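You operate a simulated robot arm through the tools that you are given. There is no shell and no other tool.

You are at the controls of a simulated robot arm. One attempt, no reset.

JOB
Press the candlestick on to the felt pad and fit the candle in.
Fine: use the pad that lies out on the bench; it sits in the middle of the foot; stand the candlestick back where it was; the candle goes right down into the cup; leave the other pad on the card. Set down upright: candlestick.

It is judged by the outcome, as a careful person would: the job done as asked, and still so three seconds after it is handed in. It fails if anything else is knocked over, pushed out of place, dropped, spilled or broken.

ROBOT AND FRAMES
A 7-joint arm with a three-finger gripper, fixed in place. Base frame: the origin is on the floor under the middle of its stand, x ahead of it, y to its left, z up; the work surface is at about z = 86. Readings come in cm, degrees, newtons and seconds.
It reaches about 134.2 cm from its shoulder. Its first joint turns from -166.0 to 166.0 degrees. Payload 2.69 kg.
The TCP is the grasp point between the finger pads, 3 cm short of the fingertips. In the tool frame z runs along the fingers and y along their closing line. The gripper opens to 12.8 cm; its body begins 11.7 cm behind the TCP.
Orientation is told as [roll, pitch, yaw] about the base's x, y, z axes, in that order, counted from this pose: with the fingers straight down and closing along the base's y, the tool's x points along the base's -x, its y along +y and its z along -z.

CONTROLS
- The arm moves only by the tool play_rows. Its argument "targets" is a list of rows, each a list of 3 entries, a list of its own where there are three numbers: the shift along the base's x, y, z in units of 250 mm (1.0 is 250 mm), then the turn, a rotation vector about the base's x, y, z in units of 180 degrees (1.0 is 180 degrees), then the finger opening in cm, from 0 to 12.8. In form: [[[dx, dy, dz], [ax, ay, az], claw], ...]. A call has 1 to 20 rows; each row is the pose to reach, as a shift and turn from the pose commanded when the call began. A call with a number of a shift or a turn outside -1 to 1 is refused whole. Rows are played at 5 a second. More than 5 cm and 8.6 degrees between two rows, or a gripper value outside its range, and nothing of the call is played. A pose out of reach is approached as far as the arm can. The call stops where the force on the tool passes 40 N (or 10 N more than at its start, if that is more) or the arm is blocked; 0.2 s more then pass. The fingers move at their own pace (about 12.7 cm/s each) and stop on an object; they squeeze with about 25 N. The grip force told is the motor's: it shows also when the fingers shut on nothing. Time passes only in rows, and 0.2 s behind the last, so rows that repeat a pose let the fingers close. It gives the time, the measured TCP pose, the force on the tool (base axes), the opening and the grip force at its end, in the units of the frame above (readings bear some noise), with the torque about the TCP (base axes, N m) and any sound that the robot's microphone picked up.
- Cameras (640 x 400 px; columns grow to the right, rows downward): "scene" is fixed at [21.99, 64.88, 145.58]; the picture's right is [-0.04, -1.00, 0.00], its down [-0.77, 0.03, -0.63] and it looks along [0.63, -0.03, -0.77] (base axes); focal length 319 px, centre (320, 200). "wrist" rides on the gripper at [5.8, 5.4, -13.1] in the tool frame; the picture's right is [-0.68, 0.74, 0.00], its down [-0.62, -0.57, -0.55] and it looks along [-0.40, -0.37, 0.84] (tool axes); focal length 234 px, centre (320, 200). There is no depth. A picture from a camera that has moved, and an enlarged one, comes with that camera's place and axes in the base frame and with its lens.
- camera(camera): a new picture of that camera. The clock stands still meanwhile.
- move_column(by): moves the trunk up (or, below 0, down) by that many cm; the arm rides with it, the base frame stays. It gives what a move gives, with no picture.
- close_up(camera, box): a new picture of the part [left, top, right, bottom] of that camera's present view, enlarged. The clock stands still meanwhile.
- hand_in(): hands the job in; it is judged then, once.

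Nothing tells you positions but the pictures and the camera data. Unless the task says otherwise, let go and move clear before handing in.

The tools are called after ">>>" by a JSON object that holds its "name" and its "arguments". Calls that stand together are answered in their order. play_rows: Moves the arm, as the interface text tells. Its arguments: {"type":"object","properties":{"targets":{"type":"array"}},"required":["targets"]} The other tools are called the same way: move_column (by) moves the trunk up or down; camera (camera) takes a picture; close_up (camera, box) takes an enlarged picture of a part of a camera's view; hand_in () hands the job in.

At the start:

```text
t: 0.0
tool_pos: [66.89, 44.5, 114.33]
orientation: [0.0, 0.1, -0.1]
ft_force: [0.1, 0.4, 0.4]
moment: [-0.02, -0.03, -0.01]
width: 12.79
finger_force: 0.1
trunk travel left (down, up): [-15.0, 20.0]
```

scene: 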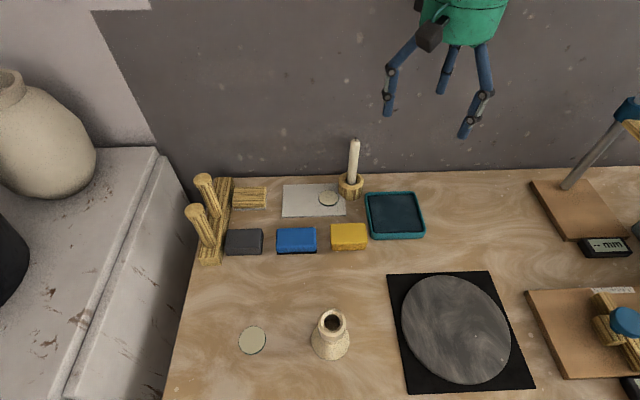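
wrist: 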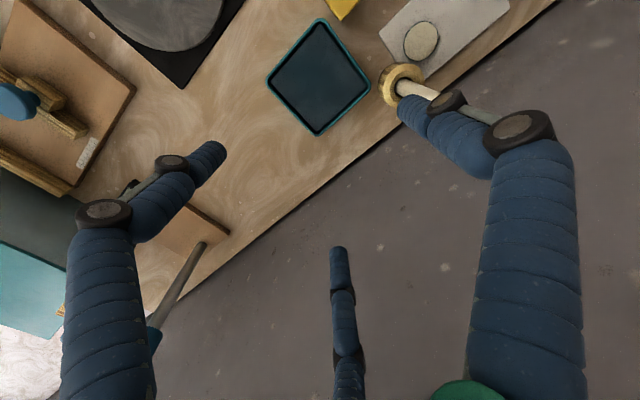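

I see a small candlestick (cone-shaped, near the bottom centre), a felt disc lying on the bench to its left, and another disc on a white card near the candle, which stands in a wooden holder. I'll look closer before I move.

>>> {"name": "close_up", "arguments": {"camera": "scene", "box": [220, 290, 380, 390]}}

>>> {"name": "close_up", "arguments": {"camera": "scene", "box": [270, 130, 430, 230]}}

>>> {"name": "close_up", "arguments": {"camera": "scene", "box": [180, 160, 380, 285]}}

```text
4.00 times, centred on (300, 340) of scene
camera zoom: at [21.99, 64.88, 145.58], right [-0.04, -1.0, 0.0], down [-0.77, 0.03, -0.63], along [0.63, -0.03, -0.77], focal length 1277 px, centre (400, -360)
```

zoom: 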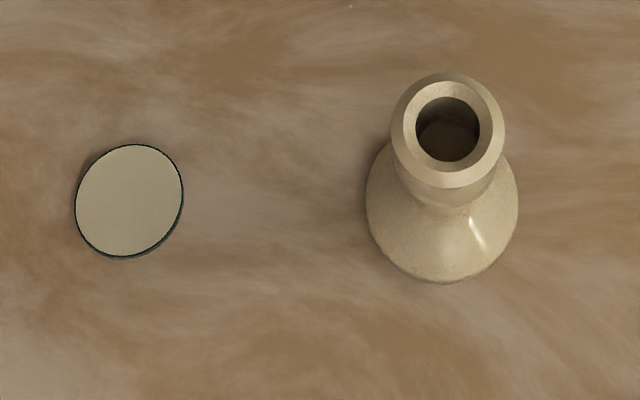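

```text
4.00 times, centred on (350, 180) of scene
camera zoom: at [21.99, 64.88, 145.58], right [-0.04, -1.0, 0.0], down [-0.77, 0.03, -0.63], along [0.63, -0.03, -0.77], focal length 1277 px, centre (200, 280)
```

zoom: 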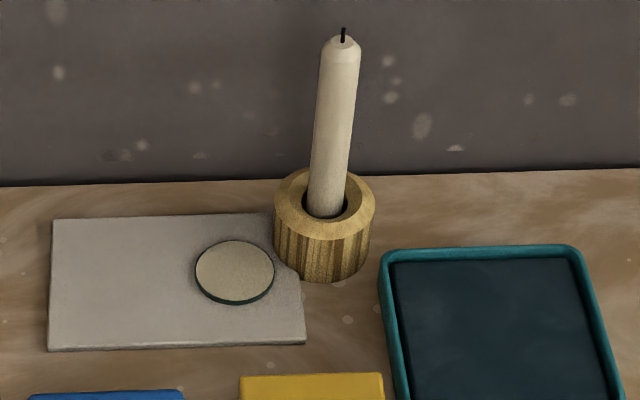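

```text
3.20 times, centred on (280, 222) of scene
camera zoom: at [21.99, 64.88, 145.58], right [-0.04, -1.0, 0.0], down [-0.77, 0.03, -0.63], along [0.63, -0.03, -0.77], focal length 1021 px, centre (448, 128)
```

zoom: 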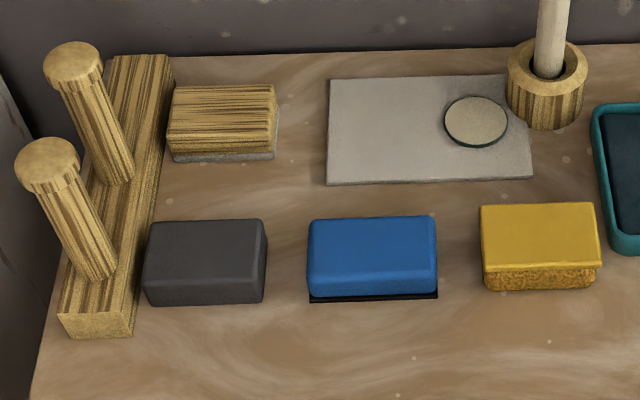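

The felt pad on the bench looks to be near (39, 76) and the candlestick near (38.6, 62.4), about 9 cm tall. The candle stands in its block near (73, 54.8). I'll move the gripper up and across to check these with the wrist camera.

>>> {"name": "play_rows", "arguments": {"targets": [[[0, 0.16, 0.04], [0, 0, 0], 12.8], [[0, 0.32, 0.08], [0, 0, 0], 12.8], [[0, 0.48, 0.1], [0, 0, 0], 12.8], [[0, 0.64, 0.1], [0, 0, 0], 12.8], [[0, 0.64, 0.1], [0, 0, 0], 12.8]]}}

>>> {"name": "camera", "arguments": {"camera": "wrist"}}

>>> {"name": "camera", "arguments": {"camera": "scene"}}

```text
t: 1.2
tool_pos: [66.83, 60.59, 116.83]
orientation: [-0.1, 0.0, -0.1]
ft_force: [-0.2, 0.4, -0.2]
moment: [-0.07, 0.01, -0.01]
width: 12.82
finger_force: 0.0
trunk travel left (down, up): [-15.0, 20.0]
```

```text
taken
camera wrist: at [61.01, 65.97, 129.82], right [0.68, 0.74, 0.0], down [0.62, -0.57, 0.55], along [0.4, -0.37, -0.84], focal length 234 px, centre (320, 200)
```

wrist: 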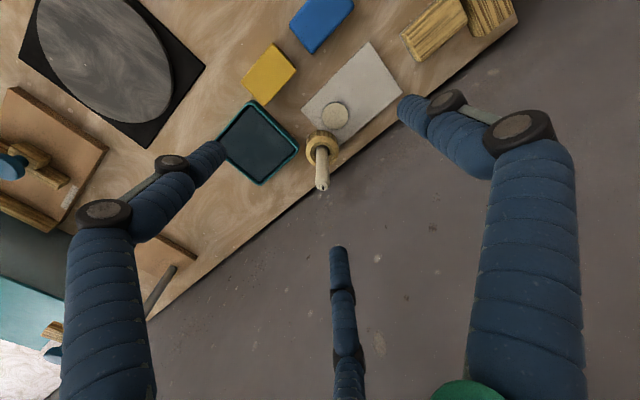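

```text
taken
```

scene: 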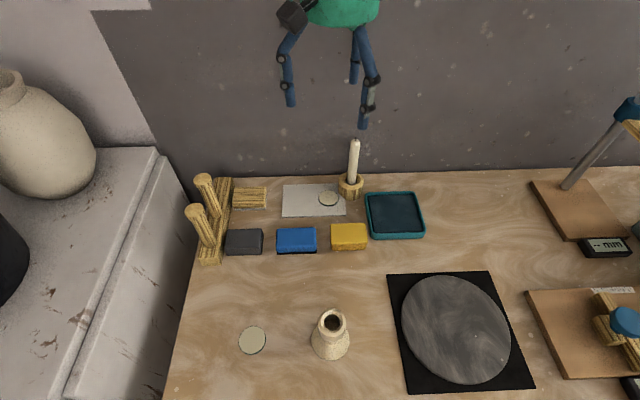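

>>> {"name": "close_up", "arguments": {"camera": "wrist", "box": [280, 90, 380, 200]}}

```text
3.64 times, centred on (330, 145) of wrist
camera zoom: at [61.01, 65.97, 129.82], right [0.68, 0.74, 0.0], down [0.62, -0.57, 0.55], along [0.4, -0.37, -0.84], focal length 852 px, centre (284, 400)
```

zoom: 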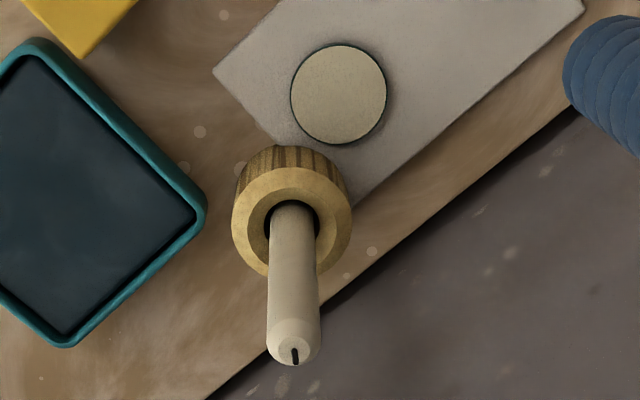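

The candle stands upright at about (72.9, 55.6) with its top near z = 102. Next I'll go over to the candlestick and the loose pad for a closer view.

>>> {"name": "play_rows", "arguments": {"targets": [[[-0.16, 0.03, 0], [0, 0, 0], 12.8], [[-0.33, 0.06, 0], [0, 0, 0], 12.8], [[-0.5, 0.09, 0], [0, 0, 0], 12.8], [[-0.67, 0.12, 0], [0, 0, 0], 12.8], [[-0.83, 0.15, 0], [0, 0, 0], 12.8], [[-1.0, 0.18, 0], [0, 0, 0], 12.8], [[-1.0, 0.18, 0], [0, 0, 0], 12.8]]}}

>>> {"name": "camera", "arguments": {"camera": "wrist"}}

```text
t: 2.8
tool_pos: [41.87, 65.07, 116.87]
orientation: [0.1, 0.0, 0.0]
ft_force: [-0.2, 0.6, -0.7]
moment: [-0.02, -0.07, -0.04]
width: 12.81
finger_force: 0.0
trunk travel left (down, up): [-15.0, 20.0]
```

```text
taken
camera wrist: at [36.03, 70.41, 129.94], right [0.68, 0.74, 0.0], down [0.62, -0.57, 0.55], along [0.4, -0.37, -0.84], focal length 234 px, centre (320, 200)
```

wrist: 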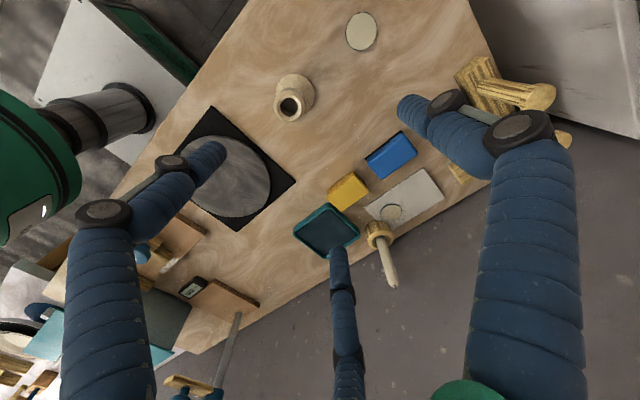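

>>> {"name": "close_up", "arguments": {"camera": "wrist", "box": [250, 0, 410, 130]}}

>>> {"name": "play_rows", "arguments": {"targets": [[[-0.15, 0.02, -0.05], [0, 0, 0], 12.8], [[-0.3, 0.05, -0.1], [0, 0, 0], 12.8], [[-0.4, 0.08, -0.18], [0, 0, 0], 12.8], [[-0.4, 0.08, -0.18], [0, 0, 0], 12.8]]}}

>>> {"name": "camera", "arguments": {"camera": "wrist"}}

```text
3.08 times, centred on (330, 65) of wrist
camera zoom: at [36.03, 70.41, 129.94], right [0.68, 0.74, 0.0], down [0.62, -0.57, 0.55], along [0.4, -0.37, -0.84], focal length 720 px, centre (289, 615)
```

zoom: 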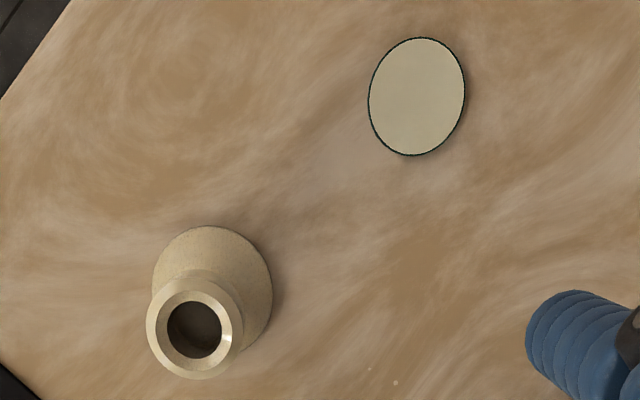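

```text
t: 3.8
tool_pos: [31.89, 67.08, 112.23]
orientation: [0.0, -0.1, 0.0]
ft_force: [-0.2, 0.5, -0.4]
moment: [-0.02, -0.03, 0.0]
width: 12.8
finger_force: 0.0
trunk travel left (down, up): [-15.0, 20.0]
```

```text
taken
camera wrist: at [26.02, 72.43, 125.34], right [0.68, 0.74, 0.0], down [0.62, -0.57, 0.55], along [0.4, -0.37, -0.84], focal length 234 px, centre (320, 200)
```

wrist: 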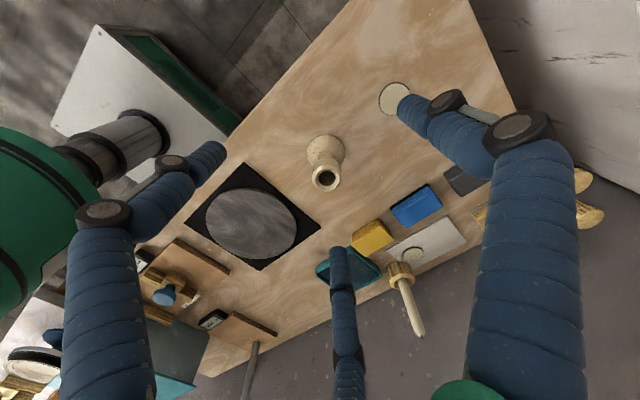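

>>> {"name": "close_up", "arguments": {"camera": "wrist", "box": [280, 110, 370, 210]}}

>>> {"name": "close_up", "arguments": {"camera": "wrist", "box": [280, 60, 440, 200]}}

```text
4.00 times, centred on (325, 160) of wrist
camera zoom: at [26.02, 72.43, 125.34], right [0.68, 0.74, 0.0], down [0.62, -0.57, 0.55], along [0.4, -0.37, -0.84], focal length 937 px, centre (300, 360)
```

zoom: 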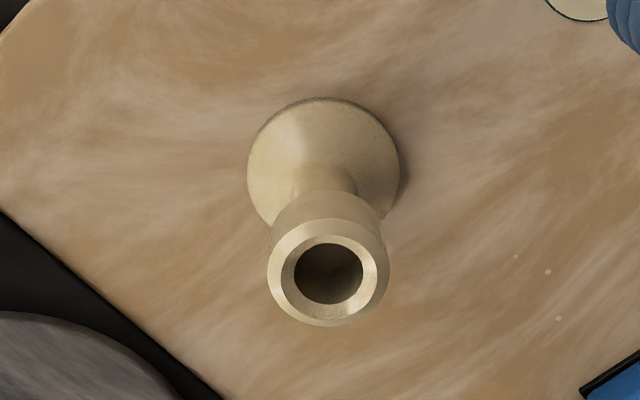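

```text
2.86 times, centred on (360, 130) of wrist
camera zoom: at [26.02, 72.43, 125.34], right [0.68, 0.74, 0.0], down [0.62, -0.57, 0.55], along [0.4, -0.37, -0.84], focal length 669 px, centre (206, 400)
```

zoom: 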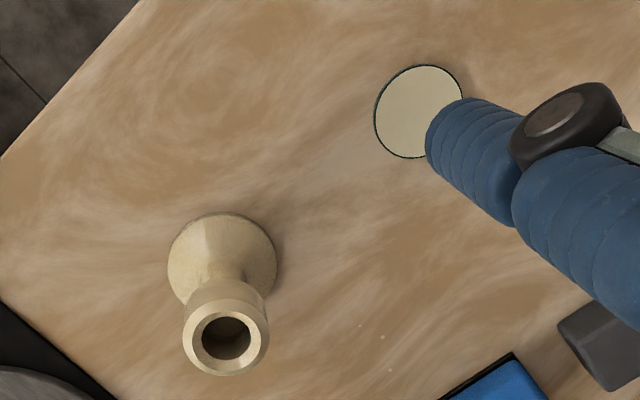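

The candlestick has a flared foot, a thin neck and a cup about 4.4 cm wide, with its axis near (38.4, 62.5). I'll hover over the loose pad to fix its centre accurately.

>>> {"name": "play_rows", "arguments": {"targets": [[[0.07, 0.09, -0.12], [0, 0, 0], 12.8], [[0.14, 0.19, -0.25], [0, 0, 0], 12.8], [[0.21, 0.28, -0.38], [0, 0, 0], 12.8], [[0.28, 0.37, -0.5], [0, 0, 0], 12.8], [[0.28, 0.37, -0.5], [0, 0, 0], 12.8], [[0.28, 0.37, -0.5], [0, 0, 0], 12.8]]}}

>>> {"name": "camera", "arguments": {"camera": "wrist"}}

>>> {"name": "close_up", "arguments": {"camera": "wrist", "box": [270, 80, 370, 180]}}

```text
t: 5.2
tool_pos: [39.14, 76.23, 99.87]
orientation: [-0.1, 0.0, 0.0]
ft_force: [0.7, -1.0, 0.5]
moment: [0.02, 0.0, 0.02]
width: 12.8
finger_force: 0.0
trunk travel left (down, up): [-15.0, 20.0]
```

```text
taken
camera wrist: at [33.19, 81.55, 112.94], right [0.68, 0.74, 0.0], down [0.62, -0.57, 0.55], along [0.4, -0.37, -0.84], focal length 234 px, centre (320, 200)
```

wrist: 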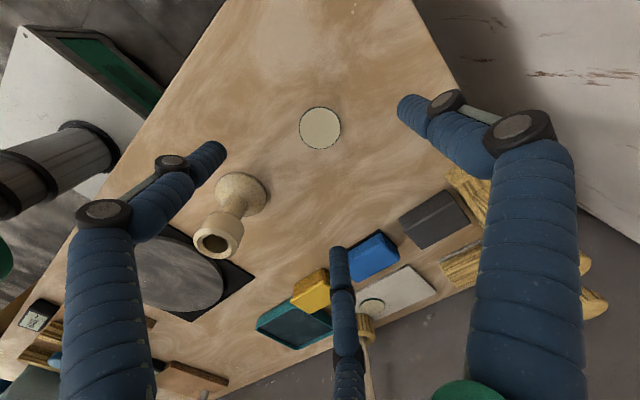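

```text
4.00 times, centred on (320, 130) of wrist
camera zoom: at [33.19, 81.55, 112.94], right [0.68, 0.74, 0.0], down [0.62, -0.57, 0.55], along [0.4, -0.37, -0.84], focal length 937 px, centre (320, 480)
```

zoom: 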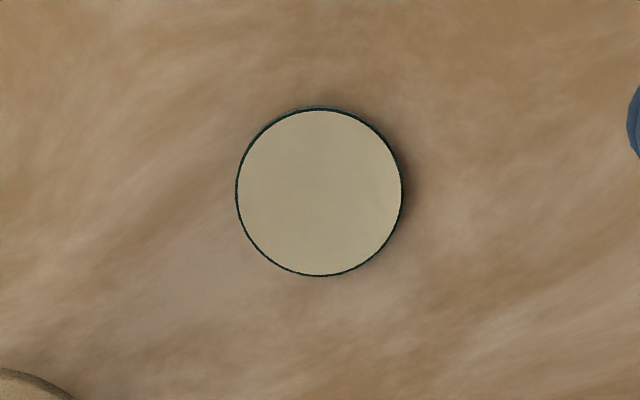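

The pad's centre is at about (38.8, 76.4) and it's 4.6 cm wide. Next I'll do the same hover over the candlestick.

>>> {"name": "play_rows", "arguments": {"targets": [[[0, 0, 0.12], [0, 0, 0], 12.8], [[-0.005, -0.09, 0.24], [0, 0, 0], 12.8], [[-0.01, -0.23, 0.28], [0, 0, 0], 12.8], [[-0.016, -0.38, 0.28], [0, 0, 0], 12.8], [[-0.02, -0.55, 0.28], [0, 0, 0], 12.8], [[-0.02, -0.55, 0.28], [0, 0, 0], 12.8], [[-0.02, -0.55, 0.28], [0, 0, 0], 12.8]]}}

>>> {"name": "camera", "arguments": {"camera": "wrist"}}

>>> {"name": "close_up", "arguments": {"camera": "wrist", "box": [270, 90, 370, 190]}}

>>> {"name": "close_up", "arguments": {"camera": "scene", "box": [220, 290, 380, 390]}}

```text
t: 6.8
tool_pos: [38.42, 62.59, 106.85]
orientation: [0.0, 0.0, 0.1]
ft_force: [0.4, -0.3, -0.3]
moment: [-0.03, -0.01, 0.01]
width: 12.81
finger_force: 0.0
trunk travel left (down, up): [-15.0, 20.0]
```

```text
taken
camera wrist: at [32.55, 67.86, 119.97], right [0.68, 0.74, 0.0], down [0.62, -0.57, 0.55], along [0.4, -0.37, -0.84], focal length 234 px, centre (320, 200)
```

wrist: 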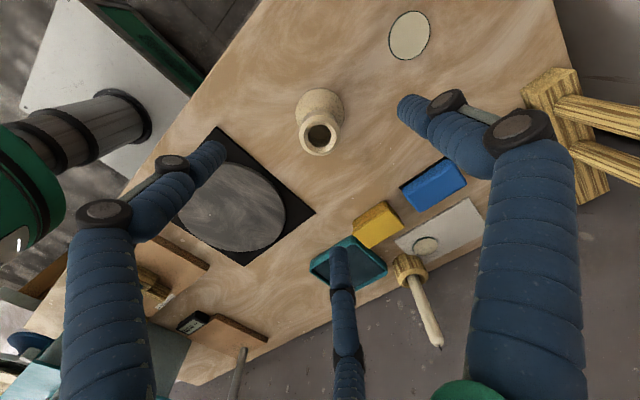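

```text
4.00 times, centred on (320, 140) of wrist
camera zoom: at [32.55, 67.86, 119.97], right [0.68, 0.74, 0.0], down [0.62, -0.57, 0.55], along [0.4, -0.37, -0.84], focal length 937 px, centre (320, 440)
```

zoom: 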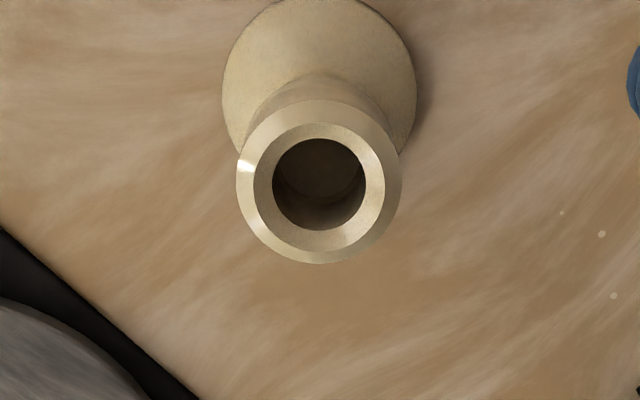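

```text
4.00 times, centred on (300, 340) of scene
camera zoom: at [21.99, 64.88, 145.58], right [-0.04, -1.0, 0.0], down [-0.77, 0.03, -0.63], along [0.63, -0.03, -0.77], focal length 1277 px, centre (400, -360)
```

zoom: 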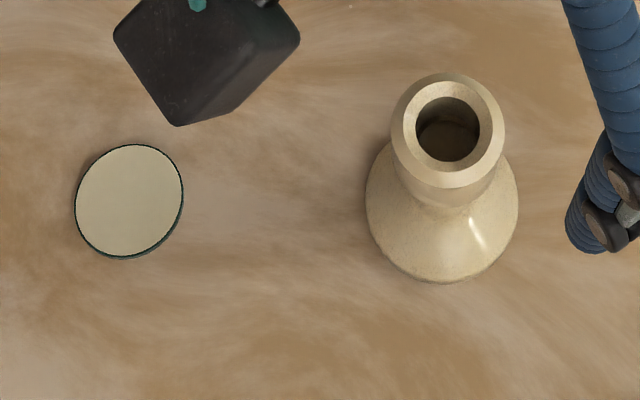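

The candlestick's axis is at about (38.34, 62.50), so the gripper is already centred over it. I'll come straight down, open, around the cup.

>>> {"name": "play_rows", "arguments": {"targets": [[[0, 0, -0.14], [0, 0, 0], 12.8], [[0, 0, -0.28], [0, 0, 0], 12.8], [[0, 0, -0.4], [0, 0, 0], 12.8], [[0, 0, -0.48], [0, 0, 0], 12.8], [[0, 0, -0.51], [0, 0, 0], 12.8], [[0, 0, -0.51], [0, 0, 0], 12.8]]}}

>>> {"name": "camera", "arguments": {"camera": "wrist"}}

>>> {"name": "close_up", "arguments": {"camera": "scene", "box": [260, 290, 420, 390]}}

```text
t: 8.2
tool_pos: [38.52, 62.5, 94.11]
orientation: [-0.1, 0.1, 0.0]
ft_force: [0.0, 0.4, -0.8]
moment: [-0.01, -0.01, 0.01]
width: 12.8
finger_force: 0.1
trunk travel left (down, up): [-15.0, 20.0]
```

```text
taken
camera wrist: at [32.62, 67.84, 107.17], right [0.68, 0.74, 0.0], down [0.62, -0.57, 0.55], along [0.4, -0.37, -0.84], focal length 234 px, centre (320, 200)
```

wrist: 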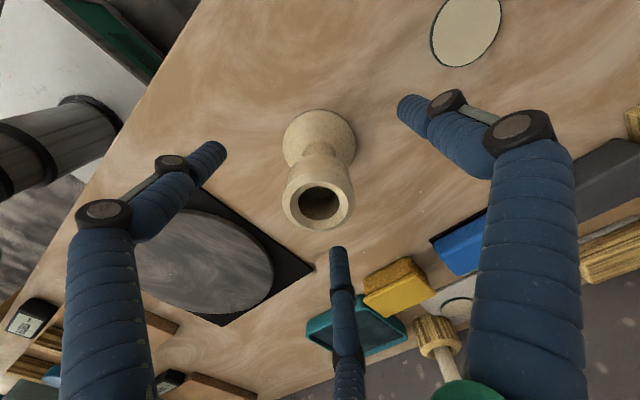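

```text
4.00 times, centred on (340, 340) of scene
camera zoom: at [21.99, 64.88, 145.58], right [-0.04, -1.0, 0.0], down [-0.77, 0.03, -0.63], along [0.63, -0.03, -0.77], focal length 1277 px, centre (240, -360)
```

zoom: 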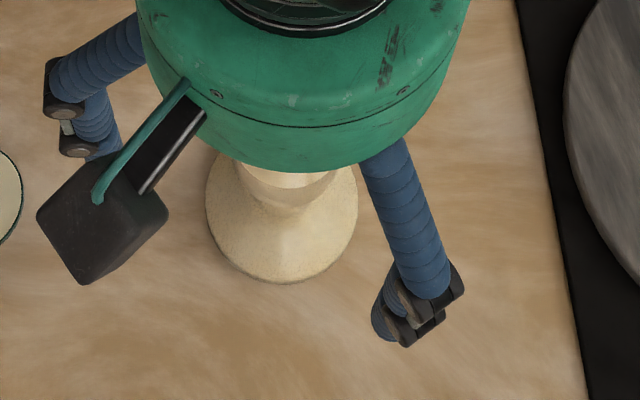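

>>> {"name": "close_up", "arguments": {"camera": "wrist", "box": [260, 100, 380, 240]}}

```text
2.86 times, centred on (320, 170) of wrist
camera zoom: at [32.62, 67.84, 107.17], right [0.68, 0.74, 0.0], down [0.62, -0.57, 0.55], along [0.4, -0.37, -0.84], focal length 669 px, centre (320, 286)
```

zoom: 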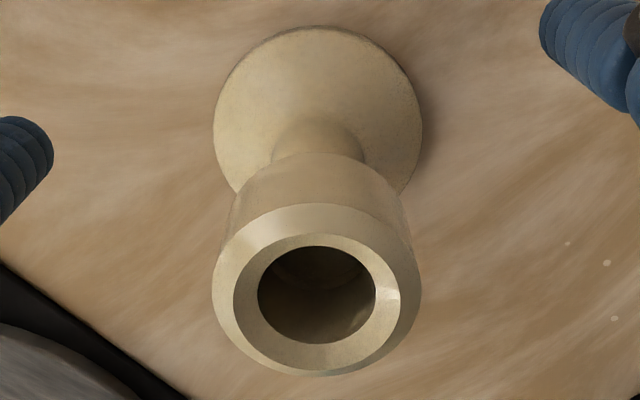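

The gripper is centred around the cup to within about 2 mm. I'll make that small correction and close the fingers on the cup.

>>> {"name": "play_rows", "arguments": {"targets": [[[-0.006, 0.003, 0], [0, 0, 0], 10], [[-0.006, 0.003, 0], [0, 0, 0], 7], [[-0.006, 0.003, 0], [0, 0, 0], 5.5], [[-0.006, 0.003, 0], [0, 0, 0], 4.5], [[-0.006, 0.003, 0], [0, 0, 0], 3], [[-0.006, 0.003, 0], [0, 0, 0], 2], [[-0.006, 0.003, 0], [0, 0, 0], 2]]}}

>>> {"name": "camera", "arguments": {"camera": "wrist"}}

>>> {"name": "close_up", "arguments": {"camera": "wrist", "box": [240, 80, 400, 240]}}

>>> {"name": "close_up", "arguments": {"camera": "scene", "box": [260, 290, 420, 390]}}

```text
t: 9.8
tool_pos: [38.38, 62.63, 94.15]
orientation: [0.0, 0.0, 0.1]
ft_force: [-0.1, 1.4, -0.9]
moment: [0.12, -0.03, -0.02]
width: 4.2
finger_force: 25.3
trunk travel left (down, up): [-15.0, 20.0]
```

```text
taken
camera wrist: at [32.46, 67.95, 107.17], right [0.68, 0.74, 0.0], down [0.62, -0.57, 0.55], along [0.4, -0.37, -0.84], focal length 234 px, centre (320, 200)
```

wrist: 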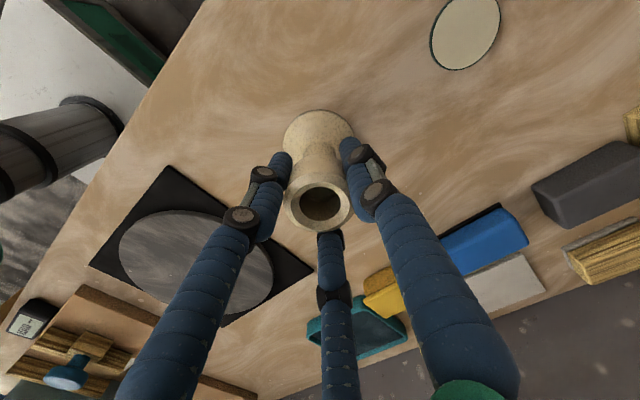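

```text
2.50 times, centred on (320, 160) of wrist
camera zoom: at [32.46, 67.95, 107.17], right [0.68, 0.74, 0.0], down [0.62, -0.57, 0.55], along [0.4, -0.37, -0.84], focal length 585 px, centre (320, 300)
```

zoom: 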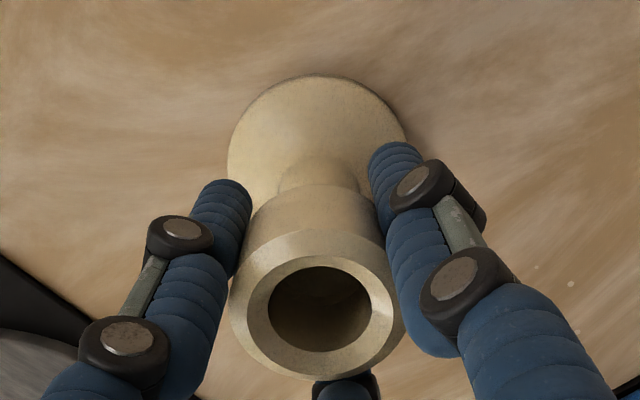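

```text
4.00 times, centred on (340, 340) of scene
camera zoom: at [21.99, 64.88, 145.58], right [-0.04, -1.0, 0.0], down [-0.77, 0.03, -0.63], along [0.63, -0.03, -0.77], focal length 1277 px, centre (240, -360)
```

zoom: 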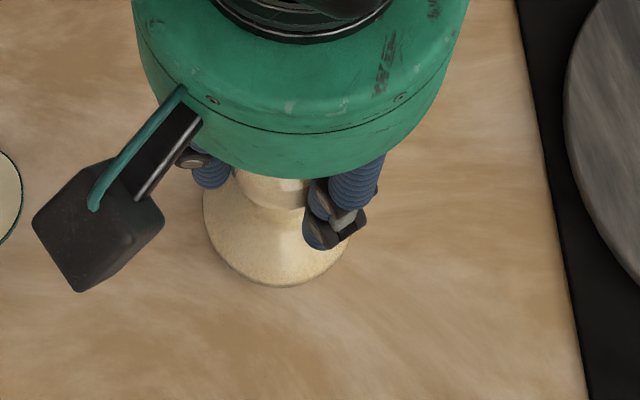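

The cup is held firmly at 25 N, and closing dragged it only 1–2 mm. I'll lift it a few centimetres and check that it stays straight.

>>> {"name": "play_rows", "arguments": {"targets": [[[0, 0, 0.04], [0, 0, 0], 2], [[0, 0, 0.1], [0, 0, 0], 2], [[0, 0, 0.18], [0, 0, 0], 2], [[0, 0, 0.24], [0, 0, 0], 2], [[0, 0, 0.24], [0, 0, 0], 2]]}}

>>> {"name": "camera", "arguments": {"camera": "scene"}}

>>> {"name": "close_up", "arguments": {"camera": "wrist", "box": [240, 80, 400, 240]}}

>>> {"name": "close_up", "arguments": {"camera": "scene", "box": [220, 260, 420, 385]}}

```text
t: 11.0
tool_pos: [38.33, 62.67, 100.12]
orientation: [0.0, -0.1, 0.0]
ft_force: [-0.8, -0.4, -1.2]
moment: [-0.01, 0.01, -0.03]
width: 4.19
finger_force: 25.1
trunk travel left (down, up): [-15.0, 20.0]
```

```text
taken
```

scene: 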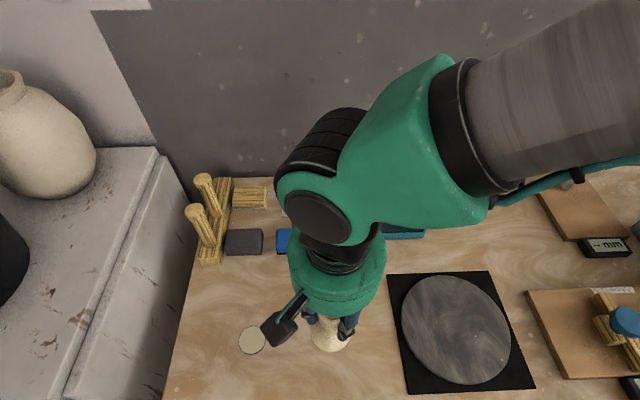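

```text
2.50 times, centred on (320, 160) of wrist
camera zoom: at [32.48, 67.96, 113.18], right [0.68, 0.74, 0.0], down [0.62, -0.57, 0.55], along [0.4, -0.37, -0.84], focal length 585 px, centre (320, 300)
```

zoom: 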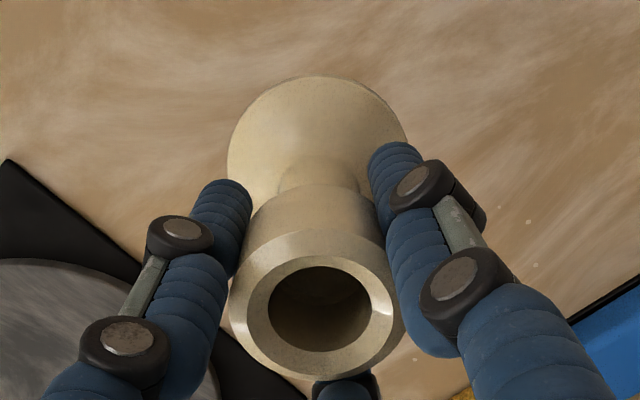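

```text
3.20 times, centred on (320, 322) of scene
camera zoom: at [21.99, 64.88, 145.58], right [-0.04, -1.0, 0.0], down [-0.77, 0.03, -0.63], along [0.63, -0.03, -0.77], focal length 1021 px, centre (320, -192)
```

zoom: 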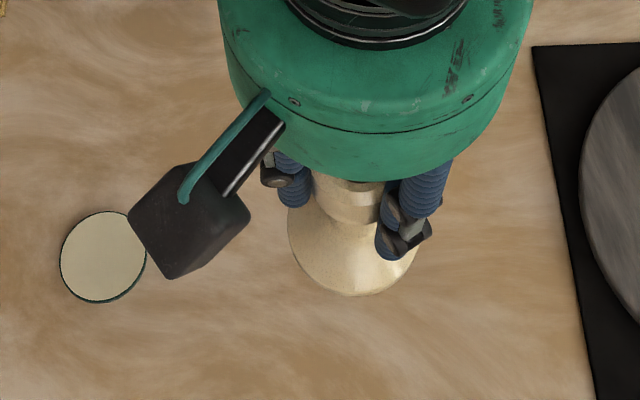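

The candlestick is held upright with no tilt. I'll carry it over the bench pad, shifting about +0.6 cm in x and +13.7 cm in y.

>>> {"name": "play_rows", "arguments": {"targets": [[[0.004, 0.08, 0], [0, 0, 0], 2], [[0.01, 0.21, 0], [0, 0, 0], 2], [[0.016, 0.36, 0], [0, 0, 0], 2], [[0.022, 0.48, 0], [0, 0, 0], 2], [[0.024, 0.549, 0], [0, 0, 0], 2], [[0.024, 0.549, 0], [0, 0, 0], 2], [[0.024, 0.549, 0], [0, 0, 0], 2]]}}

>>> {"name": "camera", "arguments": {"camera": "wrist"}}

>>> {"name": "close_up", "arguments": {"camera": "wrist", "box": [240, 80, 400, 240]}}

>>> {"name": "close_up", "arguments": {"camera": "scene", "box": [160, 260, 360, 385]}}

```text
t: 12.6
tool_pos: [38.86, 76.37, 100.1]
orientation: [0.0, -0.1, 0.1]
ft_force: [-0.3, 0.0, -1.9]
moment: [0.0, -0.04, 0.0]
width: 4.2
finger_force: 24.9
trunk travel left (down, up): [-15.0, 20.0]
```

```text
taken
camera wrist: at [33.08, 81.74, 113.08], right [0.68, 0.74, 0.0], down [0.62, -0.57, 0.55], along [0.4, -0.37, -0.84], focal length 234 px, centre (320, 200)
```

wrist: 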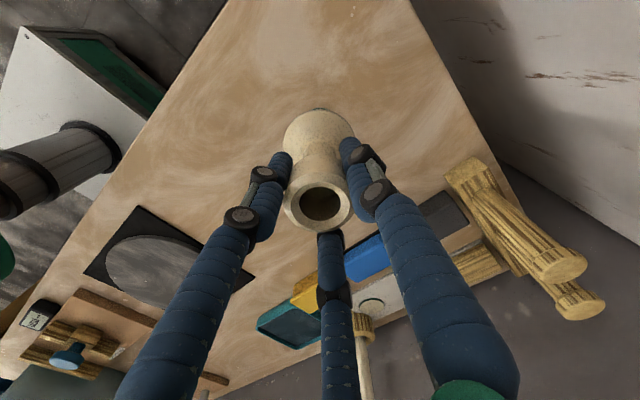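

```text
2.50 times, centred on (320, 160) of wrist
camera zoom: at [33.08, 81.74, 113.08], right [0.68, 0.74, 0.0], down [0.62, -0.57, 0.55], along [0.4, -0.37, -0.84], focal length 585 px, centre (320, 300)
```

zoom: 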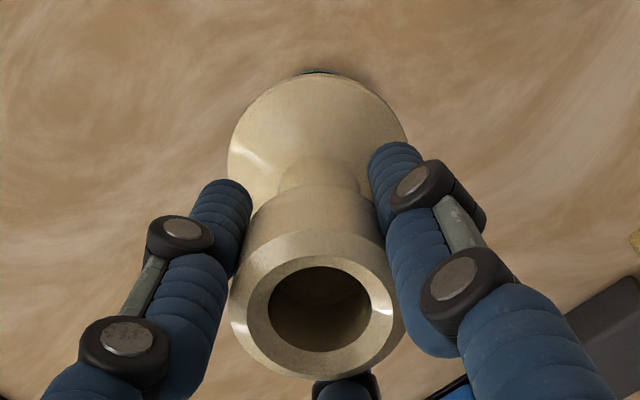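

```text
3.20 times, centred on (260, 322) of scene
camera zoom: at [21.99, 64.88, 145.58], right [-0.04, -1.0, 0.0], down [-0.77, 0.03, -0.63], along [0.63, -0.03, -0.77], focal length 1021 px, centre (512, -192)
```

zoom: 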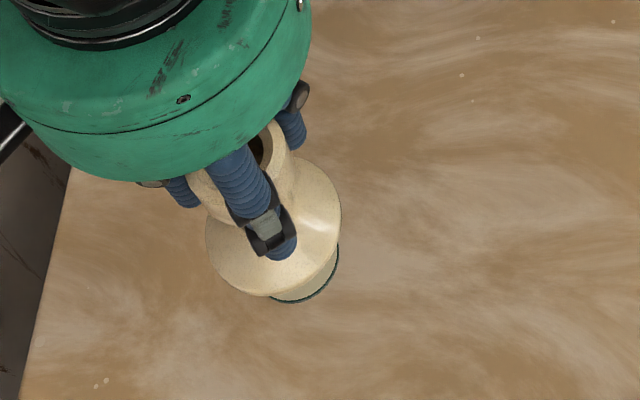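

The foot hangs over the pad and the two look centred to within 1–2 mm. I'll nudge it slightly, lower to just above the pad and check again.

>>> {"name": "play_rows", "arguments": {"targets": [[[0.003, -0.003, -0.05], [0, 0, 0], 2], [[0.003, -0.003, -0.11], [0, 0, 0], 2], [[0.003, -0.003, -0.17], [0, 0, 0], 2], [[0.003, -0.003, -0.18], [0, 0, 0], 2], [[0.003, -0.003, -0.18], [0, 0, 0], 2]]}}

>>> {"name": "close_up", "arguments": {"camera": "wrist", "box": [240, 80, 400, 240]}}

>>> {"name": "close_up", "arguments": {"camera": "scene", "box": [180, 300, 330, 390]}}

```text
t: 13.8
tool_pos: [38.91, 76.38, 95.48]
orientation: [0.0, 0.1, -0.1]
ft_force: [0.0, -0.3, -1.1]
moment: [0.04, -0.02, 0.0]
width: 4.18
finger_force: 25.4
trunk travel left (down, up): [-15.0, 20.0]
```

```text
2.50 times, centred on (320, 160) of wrist
camera zoom: at [33.12, 81.58, 108.57], right [0.68, 0.74, 0.0], down [0.62, -0.57, 0.55], along [0.4, -0.37, -0.84], focal length 585 px, centre (320, 300)
```

zoom: 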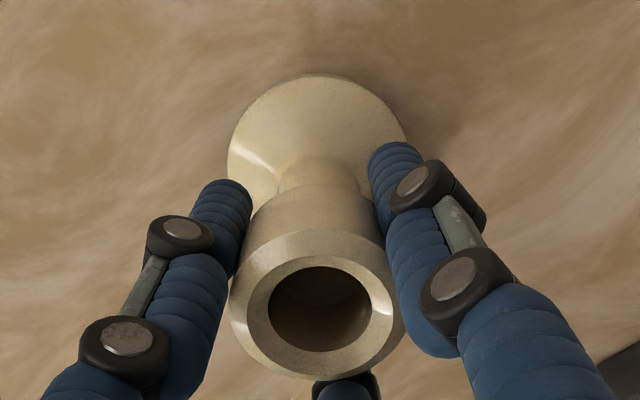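

```text
4.27 times, centred on (255, 345) of scene
camera zoom: at [21.99, 64.88, 145.58], right [-0.04, -1.0, 0.0], down [-0.77, 0.03, -0.63], along [0.63, -0.03, -0.77], focal length 1362 px, centre (597, -419)
```

zoom: 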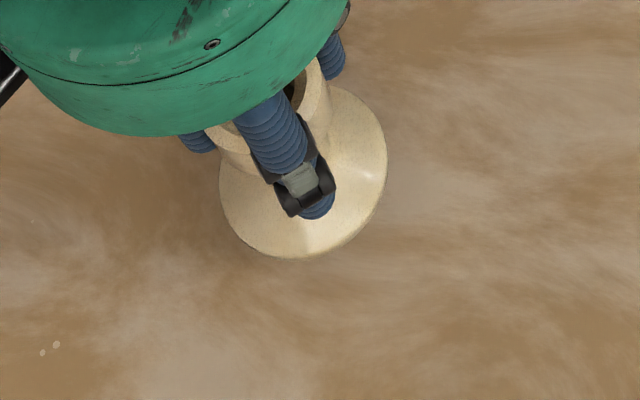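

Both cameras agree that the foot is centred over the pad to within about 1 mm. I'll lower in small steps and press.

>>> {"name": "play_rows", "arguments": {"targets": [[[0, 0, -0.015], [0, 0, 0], 2], [[0, 0, -0.028], [0, 0, 0], 2], [[0, 0, -0.036], [0, 0, 0], 2], [[0, 0, -0.04], [0, 0, 0], 2], [[0, 0, -0.044], [0, 0, 0], 2]]}}

```text
t: 15.0
tool_pos: [39.01, 76.28, 94.4]
orientation: [-0.1, 0.0, -0.1]
ft_force: [0.2, -0.3, -2.7]
moment: [-0.02, 0.0, -0.01]
width: 4.17
finger_force: 25.0
trunk travel left (down, up): [-15.0, 20.0]
```

>>> {"name": "play_rows", "arguments": {"targets": [[[0, 0, -0.004], [0, 0, 0], 2], [[0, 0, -0.008], [0, 0, 0], 2]]}}

>>> {"name": "close_up", "arguments": {"camera": "scene", "box": [180, 300, 330, 390]}}

```text
t: 15.6
tool_pos: [38.96, 76.36, 94.43]
orientation: [0.1, 0.0, 0.1]
ft_force: [-1.0, -1.1, 5.4]
moment: [-0.05, 0.03, -0.01]
width: 4.17
finger_force: 24.7
trunk travel left (down, up): [-15.0, 20.0]
```

```text
4.27 times, centred on (255, 345) of scene
camera zoom: at [21.99, 64.88, 145.58], right [-0.04, -1.0, 0.0], down [-0.77, 0.03, -0.63], along [0.63, -0.03, -0.77], focal length 1362 px, centre (597, -419)
```

zoom: 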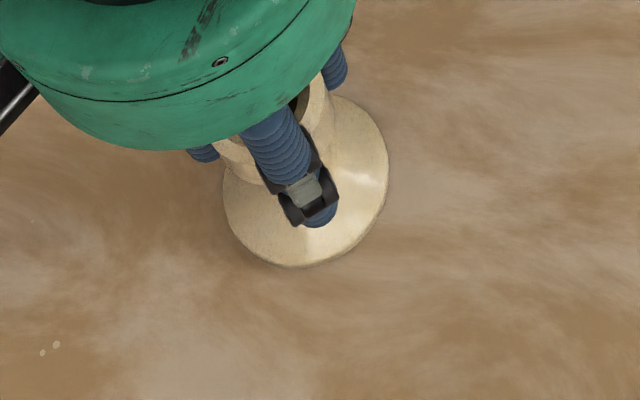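

Contact is made, with the force rising to 5 N. I'll press harder step by step.

>>> {"name": "play_rows", "arguments": {"targets": [[[0, 0, -0.004], [0, 0, 0], 2], [[0, 0, -0.008], [0, 0, 0], 2], [[0, 0, -0.008], [0, 0, 0], 2]]}}

```text
t: 16.4
tool_pos: [39.05, 76.36, 94.2]
orientation: [0.1, -0.1, -0.1]
ft_force: [1.1, 0.9, 19.6]
moment: [0.11, -0.08, 0.04]
width: 4.17
finger_force: 24.8
trunk travel left (down, up): [-15.0, 20.0]
```

>>> {"name": "play_rows", "arguments": {"targets": [[[0, 0, -0.004], [0, 0, 0], 2], [[0, 0, -0.006], [0, 0, 0], 2], [[0, 0, -0.006], [0, 0, 0], 2], [[0, 0, -0.006], [0, 0, 0], 2], [[0, 0, -0.006], [0, 0, 0], 2], [[0, 0, -0.006], [0, 0, 0], 2]]}}

>>> {"name": "close_up", "arguments": {"camera": "wrist", "box": [240, 80, 400, 240]}}

```text
t: 17.8
tool_pos: [38.96, 76.28, 94.02]
orientation: [0.0, 0.0, 0.1]
ft_force: [1.0, -0.6, 18.3]
moment: [-0.01, 0.0, -0.03]
width: 4.18
finger_force: 24.9
trunk travel left (down, up): [-15.0, 20.0]
```

```text
2.50 times, centred on (320, 160) of wrist
camera zoom: at [33.04, 81.55, 107.06], right [0.68, 0.74, 0.0], down [0.62, -0.57, 0.55], along [0.4, -0.37, -0.84], focal length 585 px, centre (320, 300)
```

zoom: 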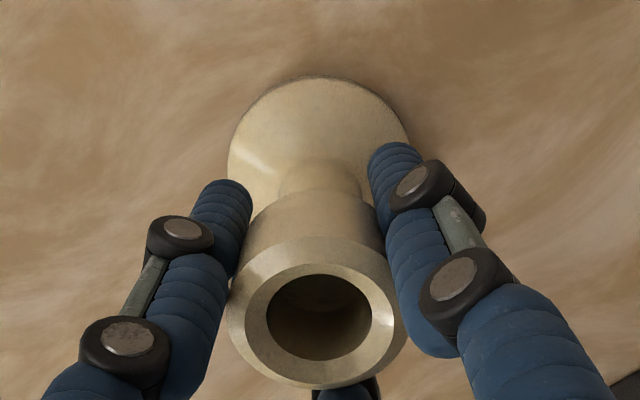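

The fingers slid about 3 mm down the cup, but they pressed with nearly 20 N for over a second. I'll lift and see whether the pad comes up with the foot.

>>> {"name": "play_rows", "arguments": {"targets": [[[0, 0, 0.03], [0, 0, 0], 2], [[0, 0, 0.09], [0, 0, 0], 2], [[0, 0, 0.17], [0, 0, 0], 2], [[0, 0, 0.25], [0, 0, 0], 2], [[0, 0, 0.25], [0, 0, 0], 2]]}}

>>> {"name": "close_up", "arguments": {"camera": "scene", "box": [180, 290, 340, 390]}}

>>> {"name": "close_up", "arguments": {"camera": "wrist", "box": [240, 80, 400, 240]}}

```text
t: 19.0
tool_pos: [39.0, 76.38, 100.07]
orientation: [0.0, 0.0, 0.0]
ft_force: [-0.7, 0.3, -2.2]
moment: [0.03, -0.01, 0.02]
width: 4.14
finger_force: 24.9
trunk travel left (down, up): [-15.0, 20.0]
```

```text
4.00 times, centred on (260, 340) of scene
camera zoom: at [21.99, 64.88, 145.58], right [-0.04, -1.0, 0.0], down [-0.77, 0.03, -0.63], along [0.63, -0.03, -0.77], focal length 1277 px, centre (560, -360)
```

zoom: 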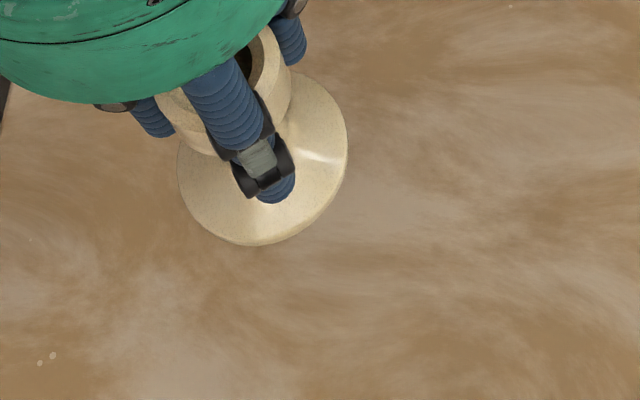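

```text
2.50 times, centred on (320, 160) of wrist
camera zoom: at [33.13, 81.58, 113.16], right [0.68, 0.74, 0.0], down [0.62, -0.57, 0.55], along [0.4, -0.37, -0.84], focal length 585 px, centre (320, 300)
```

zoom: 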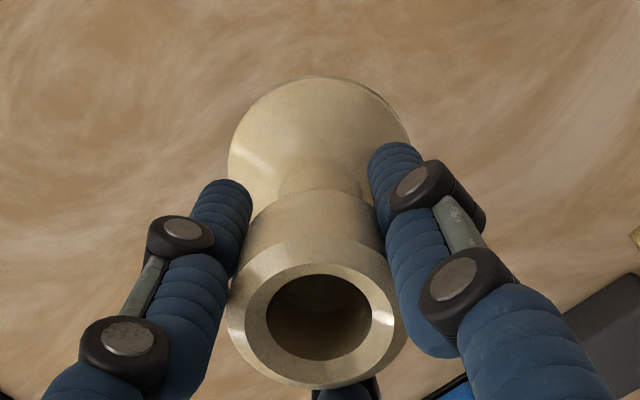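

The bench under the candlestick is clear, so the pad has come up stuck to the foot. I'll carry the candlestick back over its original spot.

>>> {"name": "play_rows", "arguments": {"targets": [[[-0.003, -0.07, 0], [0, 0, 0], 2], [[-0.009, -0.2, 0], [0, 0, 0], 2], [[-0.015, -0.35, 0], [0, 0, 0], 2], [[-0.02, -0.48, 0], [0, 0, 0], 2], [[-0.0232, -0.55, 0], [0, 0, 0], 2], [[-0.0232, -0.55, 0], [0, 0, 0], 2], [[-0.0232, -0.55, 0], [0, 0, 0], 2]]}}

>>> {"name": "camera", "arguments": {"camera": "scene"}}

>>> {"name": "close_up", "arguments": {"camera": "scene", "box": [220, 290, 380, 390]}}

>>> {"name": "close_up", "arguments": {"camera": "wrist", "box": [240, 80, 400, 240]}}

```text
t: 20.6
tool_pos: [38.31, 62.54, 100.13]
orientation: [0.0, 0.0, 0.0]
ft_force: [-0.6, 0.4, -2.7]
moment: [0.0, -0.02, 0.01]
width: 4.14
finger_force: 24.9
trunk travel left (down, up): [-15.0, 20.0]
```

```text
taken
```

scene: 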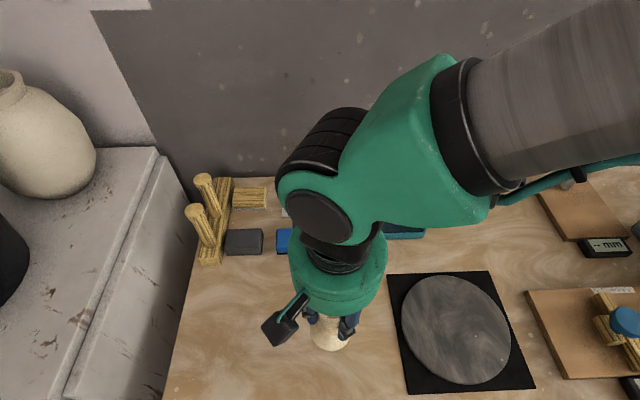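

```text
4.00 times, centred on (300, 340) of scene
camera zoom: at [21.99, 64.88, 145.58], right [-0.04, -1.0, 0.0], down [-0.77, 0.03, -0.63], along [0.63, -0.03, -0.77], focal length 1277 px, centre (400, -360)
```

zoom: 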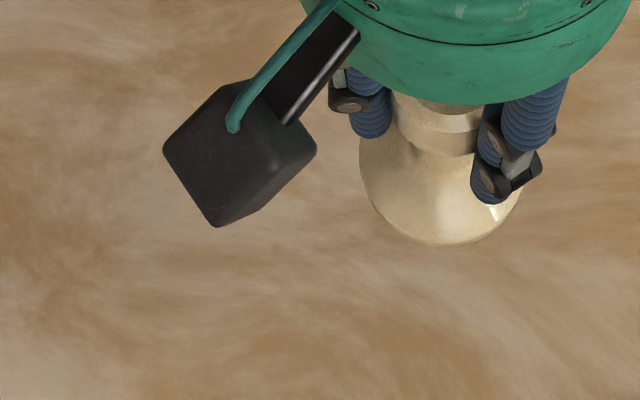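

```text
2.50 times, centred on (320, 160) of wrist
camera zoom: at [32.52, 67.87, 113.2], right [0.68, 0.74, 0.0], down [0.62, -0.57, 0.55], along [0.4, -0.37, -0.84], focal length 585 px, centre (320, 300)
```

zoom: 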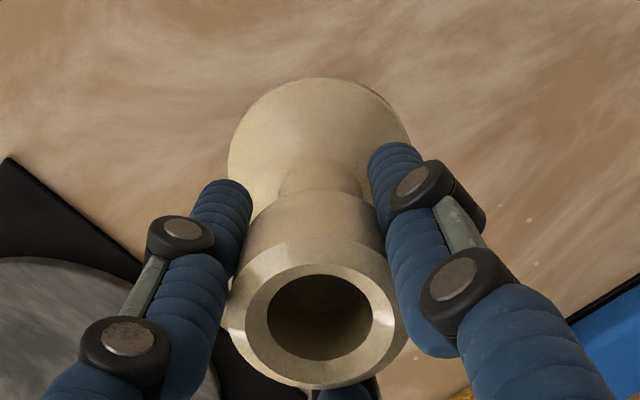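

The pad is gone from the bench and rides under the foot. I'll lower the candlestick on to its old spot, slowly at the end.

>>> {"name": "play_rows", "arguments": {"targets": [[[0, 0, -0.07], [0, 0, 0], 2], [[0, 0, -0.14], [0, 0, 0], 2], [[0, 0, -0.19], [0, 0, 0], 2], [[0, 0, -0.22], [0, 0, 0], 2], [[0, 0, -0.232], [0, 0, 0], 2], [[0, 0, -0.232], [0, 0, 0], 2]]}}

>>> {"name": "play_rows", "arguments": {"targets": [[[0, 0, -0.004], [0, 0, 0], 2], [[0, 0, -0.008], [0, 0, 0], 2], [[0, 0, -0.008], [0, 0, 0], 2]]}}

>>> {"name": "close_up", "arguments": {"camera": "scene", "box": [220, 290, 380, 390]}}

```text
t: 22.0
tool_pos: [38.41, 62.56, 94.47]
orientation: [0.0, 0.1, 0.0]
ft_force: [0.1, 0.5, -2.1]
moment: [0.01, -0.02, 0.02]
width: 4.19
finger_force: 25.0
trunk travel left (down, up): [-15.0, 20.0]
```

```text
t: 22.8
tool_pos: [38.41, 62.51, 94.15]
orientation: [0.0, 0.0, 0.0]
ft_force: [-0.4, 0.4, -1.7]
moment: [0.04, 0.02, 0.03]
width: 4.18
finger_force: 25.5
trunk travel left (down, up): [-15.0, 20.0]
```

```text
4.00 times, centred on (300, 340) of scene
camera zoom: at [21.99, 64.88, 145.58], right [-0.04, -1.0, 0.0], down [-0.77, 0.03, -0.63], along [0.63, -0.03, -0.77], focal length 1277 px, centre (400, -360)
```

zoom: 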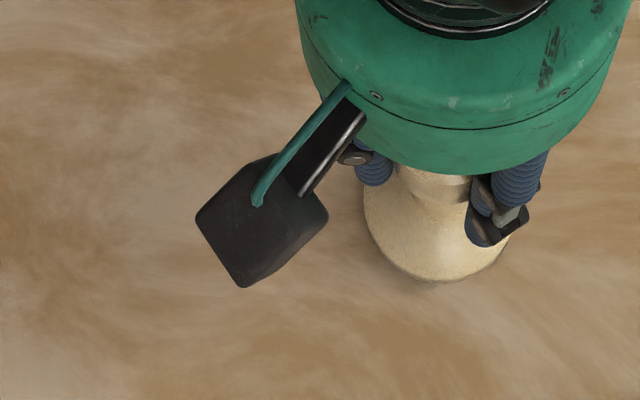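

>>> {"name": "play_rows", "arguments": {"targets": [[[0, -0.004, 0], [0, 0, 0], 2], [[0, -0.004, -0.004], [0, 0, 0], 2], [[0, -0.004, -0.008], [0, 0, 0], 2], [[0, -0.004, -0.008], [0, 0, 0], 2]]}}

```text
t: 23.8
tool_pos: [38.47, 62.49, 94.09]
orientation: [-0.2, 0.0, 0.0]
ft_force: [-0.7, -0.3, 5.4]
moment: [-0.08, 0.06, -0.03]
width: 4.17
finger_force: 25.1
trunk travel left (down, up): [-15.0, 20.0]
```

The candlestick is standing on the bench with light contact. I'll ease the load off and open the fingers.

>>> {"name": "play_rows", "arguments": {"targets": [[[0, 0, 0.003], [0, 0, 0], 2], [[0, 0, 0.003], [0, 0, 0], 4.6], [[0, 0, 0.003], [0, 0, 0], 6], [[0, 0, 0.003], [0, 0, 0], 9], [[0, 0, 0.003], [0, 0, 0], 12.8], [[0, 0, 0.003], [0, 0, 0], 12.8]]}}

>>> {"name": "close_up", "arguments": {"camera": "wrist", "box": [240, 80, 400, 240]}}

>>> {"name": "close_up", "arguments": {"camera": "scene", "box": [220, 290, 380, 390]}}

```text
t: 25.2
tool_pos: [38.41, 62.46, 93.95]
orientation: [0.1, -0.1, 0.0]
ft_force: [0.5, 0.0, 0.2]
moment: [-0.01, 0.03, 0.02]
width: 12.8
finger_force: 0.1
trunk travel left (down, up): [-15.0, 20.0]
```

```text
2.50 times, centred on (320, 160) of wrist
camera zoom: at [32.53, 67.76, 107.11], right [0.68, 0.74, 0.0], down [0.62, -0.57, 0.55], along [0.4, -0.37, -0.84], focal length 585 px, centre (320, 300)
```

zoom: 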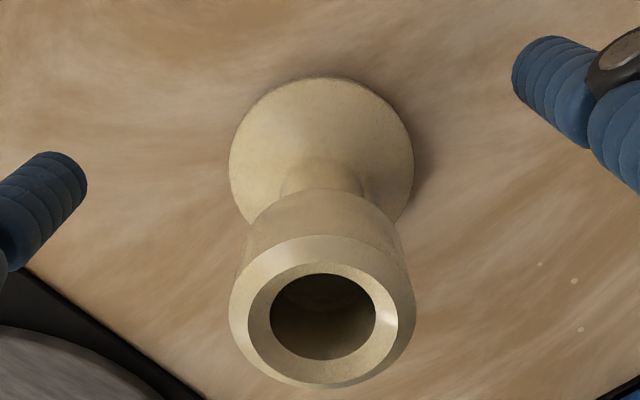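

```text
4.00 times, centred on (300, 340) of scene
camera zoom: at [21.99, 64.88, 145.58], right [-0.04, -1.0, 0.0], down [-0.77, 0.03, -0.63], along [0.63, -0.03, -0.77], focal length 1277 px, centre (400, -360)
```

zoom: 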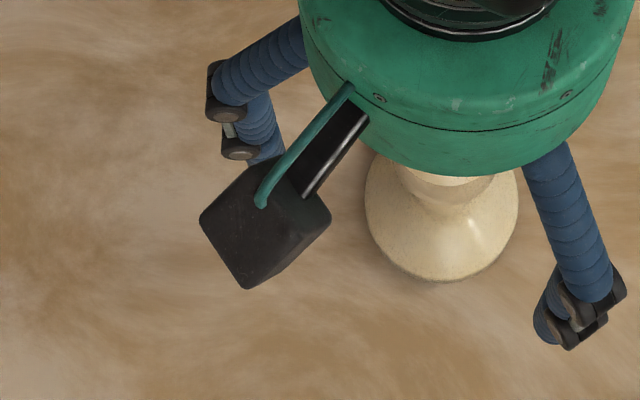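

The candlestick is back in the same place as in the first picture, upright, with the pad under it. I'll rise straight up and go for the candle.

>>> {"name": "play_rows", "arguments": {"targets": [[[0, 0, 0.1], [0, 0, 0], 12.8], [[0, 0, 0.25], [0, 0, 0], 12.8], [[0, 0, 0.42], [0, 0, 0], 12.8], [[0, 0, 0.6], [0, 0, 0], 12.8], [[0, 0, 0.78], [0, 0, 0], 12.8], [[0, 0, 0.92], [0, 0, 0], 12.8], [[0, 0, 0.92], [0, 0, 0], 12.8]]}}

>>> {"name": "close_up", "arguments": {"camera": "scene", "box": [220, 290, 380, 390]}}

>>> {"name": "play_rows", "arguments": {"targets": [[[0.12, -0.02, 0], [0, 0, 0], 12.8], [[0.28, -0.05, 0], [0, 0, 0], 12.8], [[0.46, -0.09, 0], [0, 0, 0], 12.8], [[0.64, -0.13, 0], [0, 0, 0], 12.8], [[0.82, -0.17, 0], [0, 0, 0], 12.8], [[1.0, -0.2, 0], [0, 0, 0], 12.8], [[1.0, -0.2, 0], [0, 0, 0], 12.8]]}}

>>> {"name": "camera", "arguments": {"camera": "wrist"}}

```text
t: 26.8
tool_pos: [38.43, 62.4, 117.03]
orientation: [0.0, 0.0, -0.1]
ft_force: [0.0, -1.3, -0.3]
moment: [0.06, -0.01, -0.02]
width: 12.8
finger_force: 0.1
trunk travel left (down, up): [-15.0, 20.0]
```

```text
4.00 times, centred on (300, 340) of scene
camera zoom: at [21.99, 64.88, 145.58], right [-0.04, -1.0, 0.0], down [-0.77, 0.03, -0.63], along [0.63, -0.03, -0.77], focal length 1277 px, centre (400, -360)
```

zoom: 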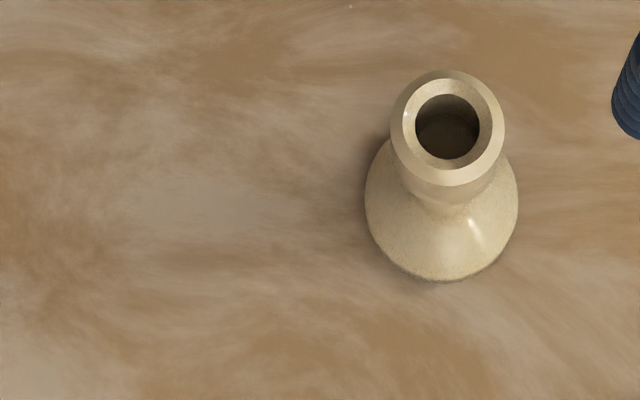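

```text
t: 28.4
tool_pos: [63.57, 57.47, 117.11]
orientation: [0.0, 0.0, 0.0]
ft_force: [0.5, -0.9, 0.0]
moment: [0.0, 0.07, 0.03]
width: 12.77
finger_force: 0.0
trunk travel left (down, up): [-15.0, 20.0]
```

```text
taken
camera wrist: at [57.65, 62.73, 130.19], right [0.68, 0.74, 0.0], down [0.62, -0.57, 0.55], along [0.4, -0.37, -0.84], focal length 234 px, centre (320, 200)
```

wrist: 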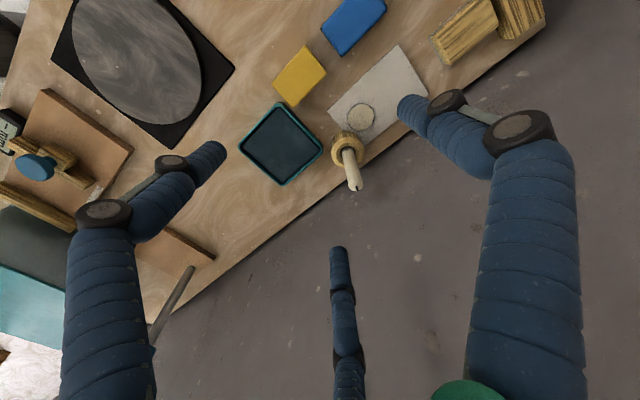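

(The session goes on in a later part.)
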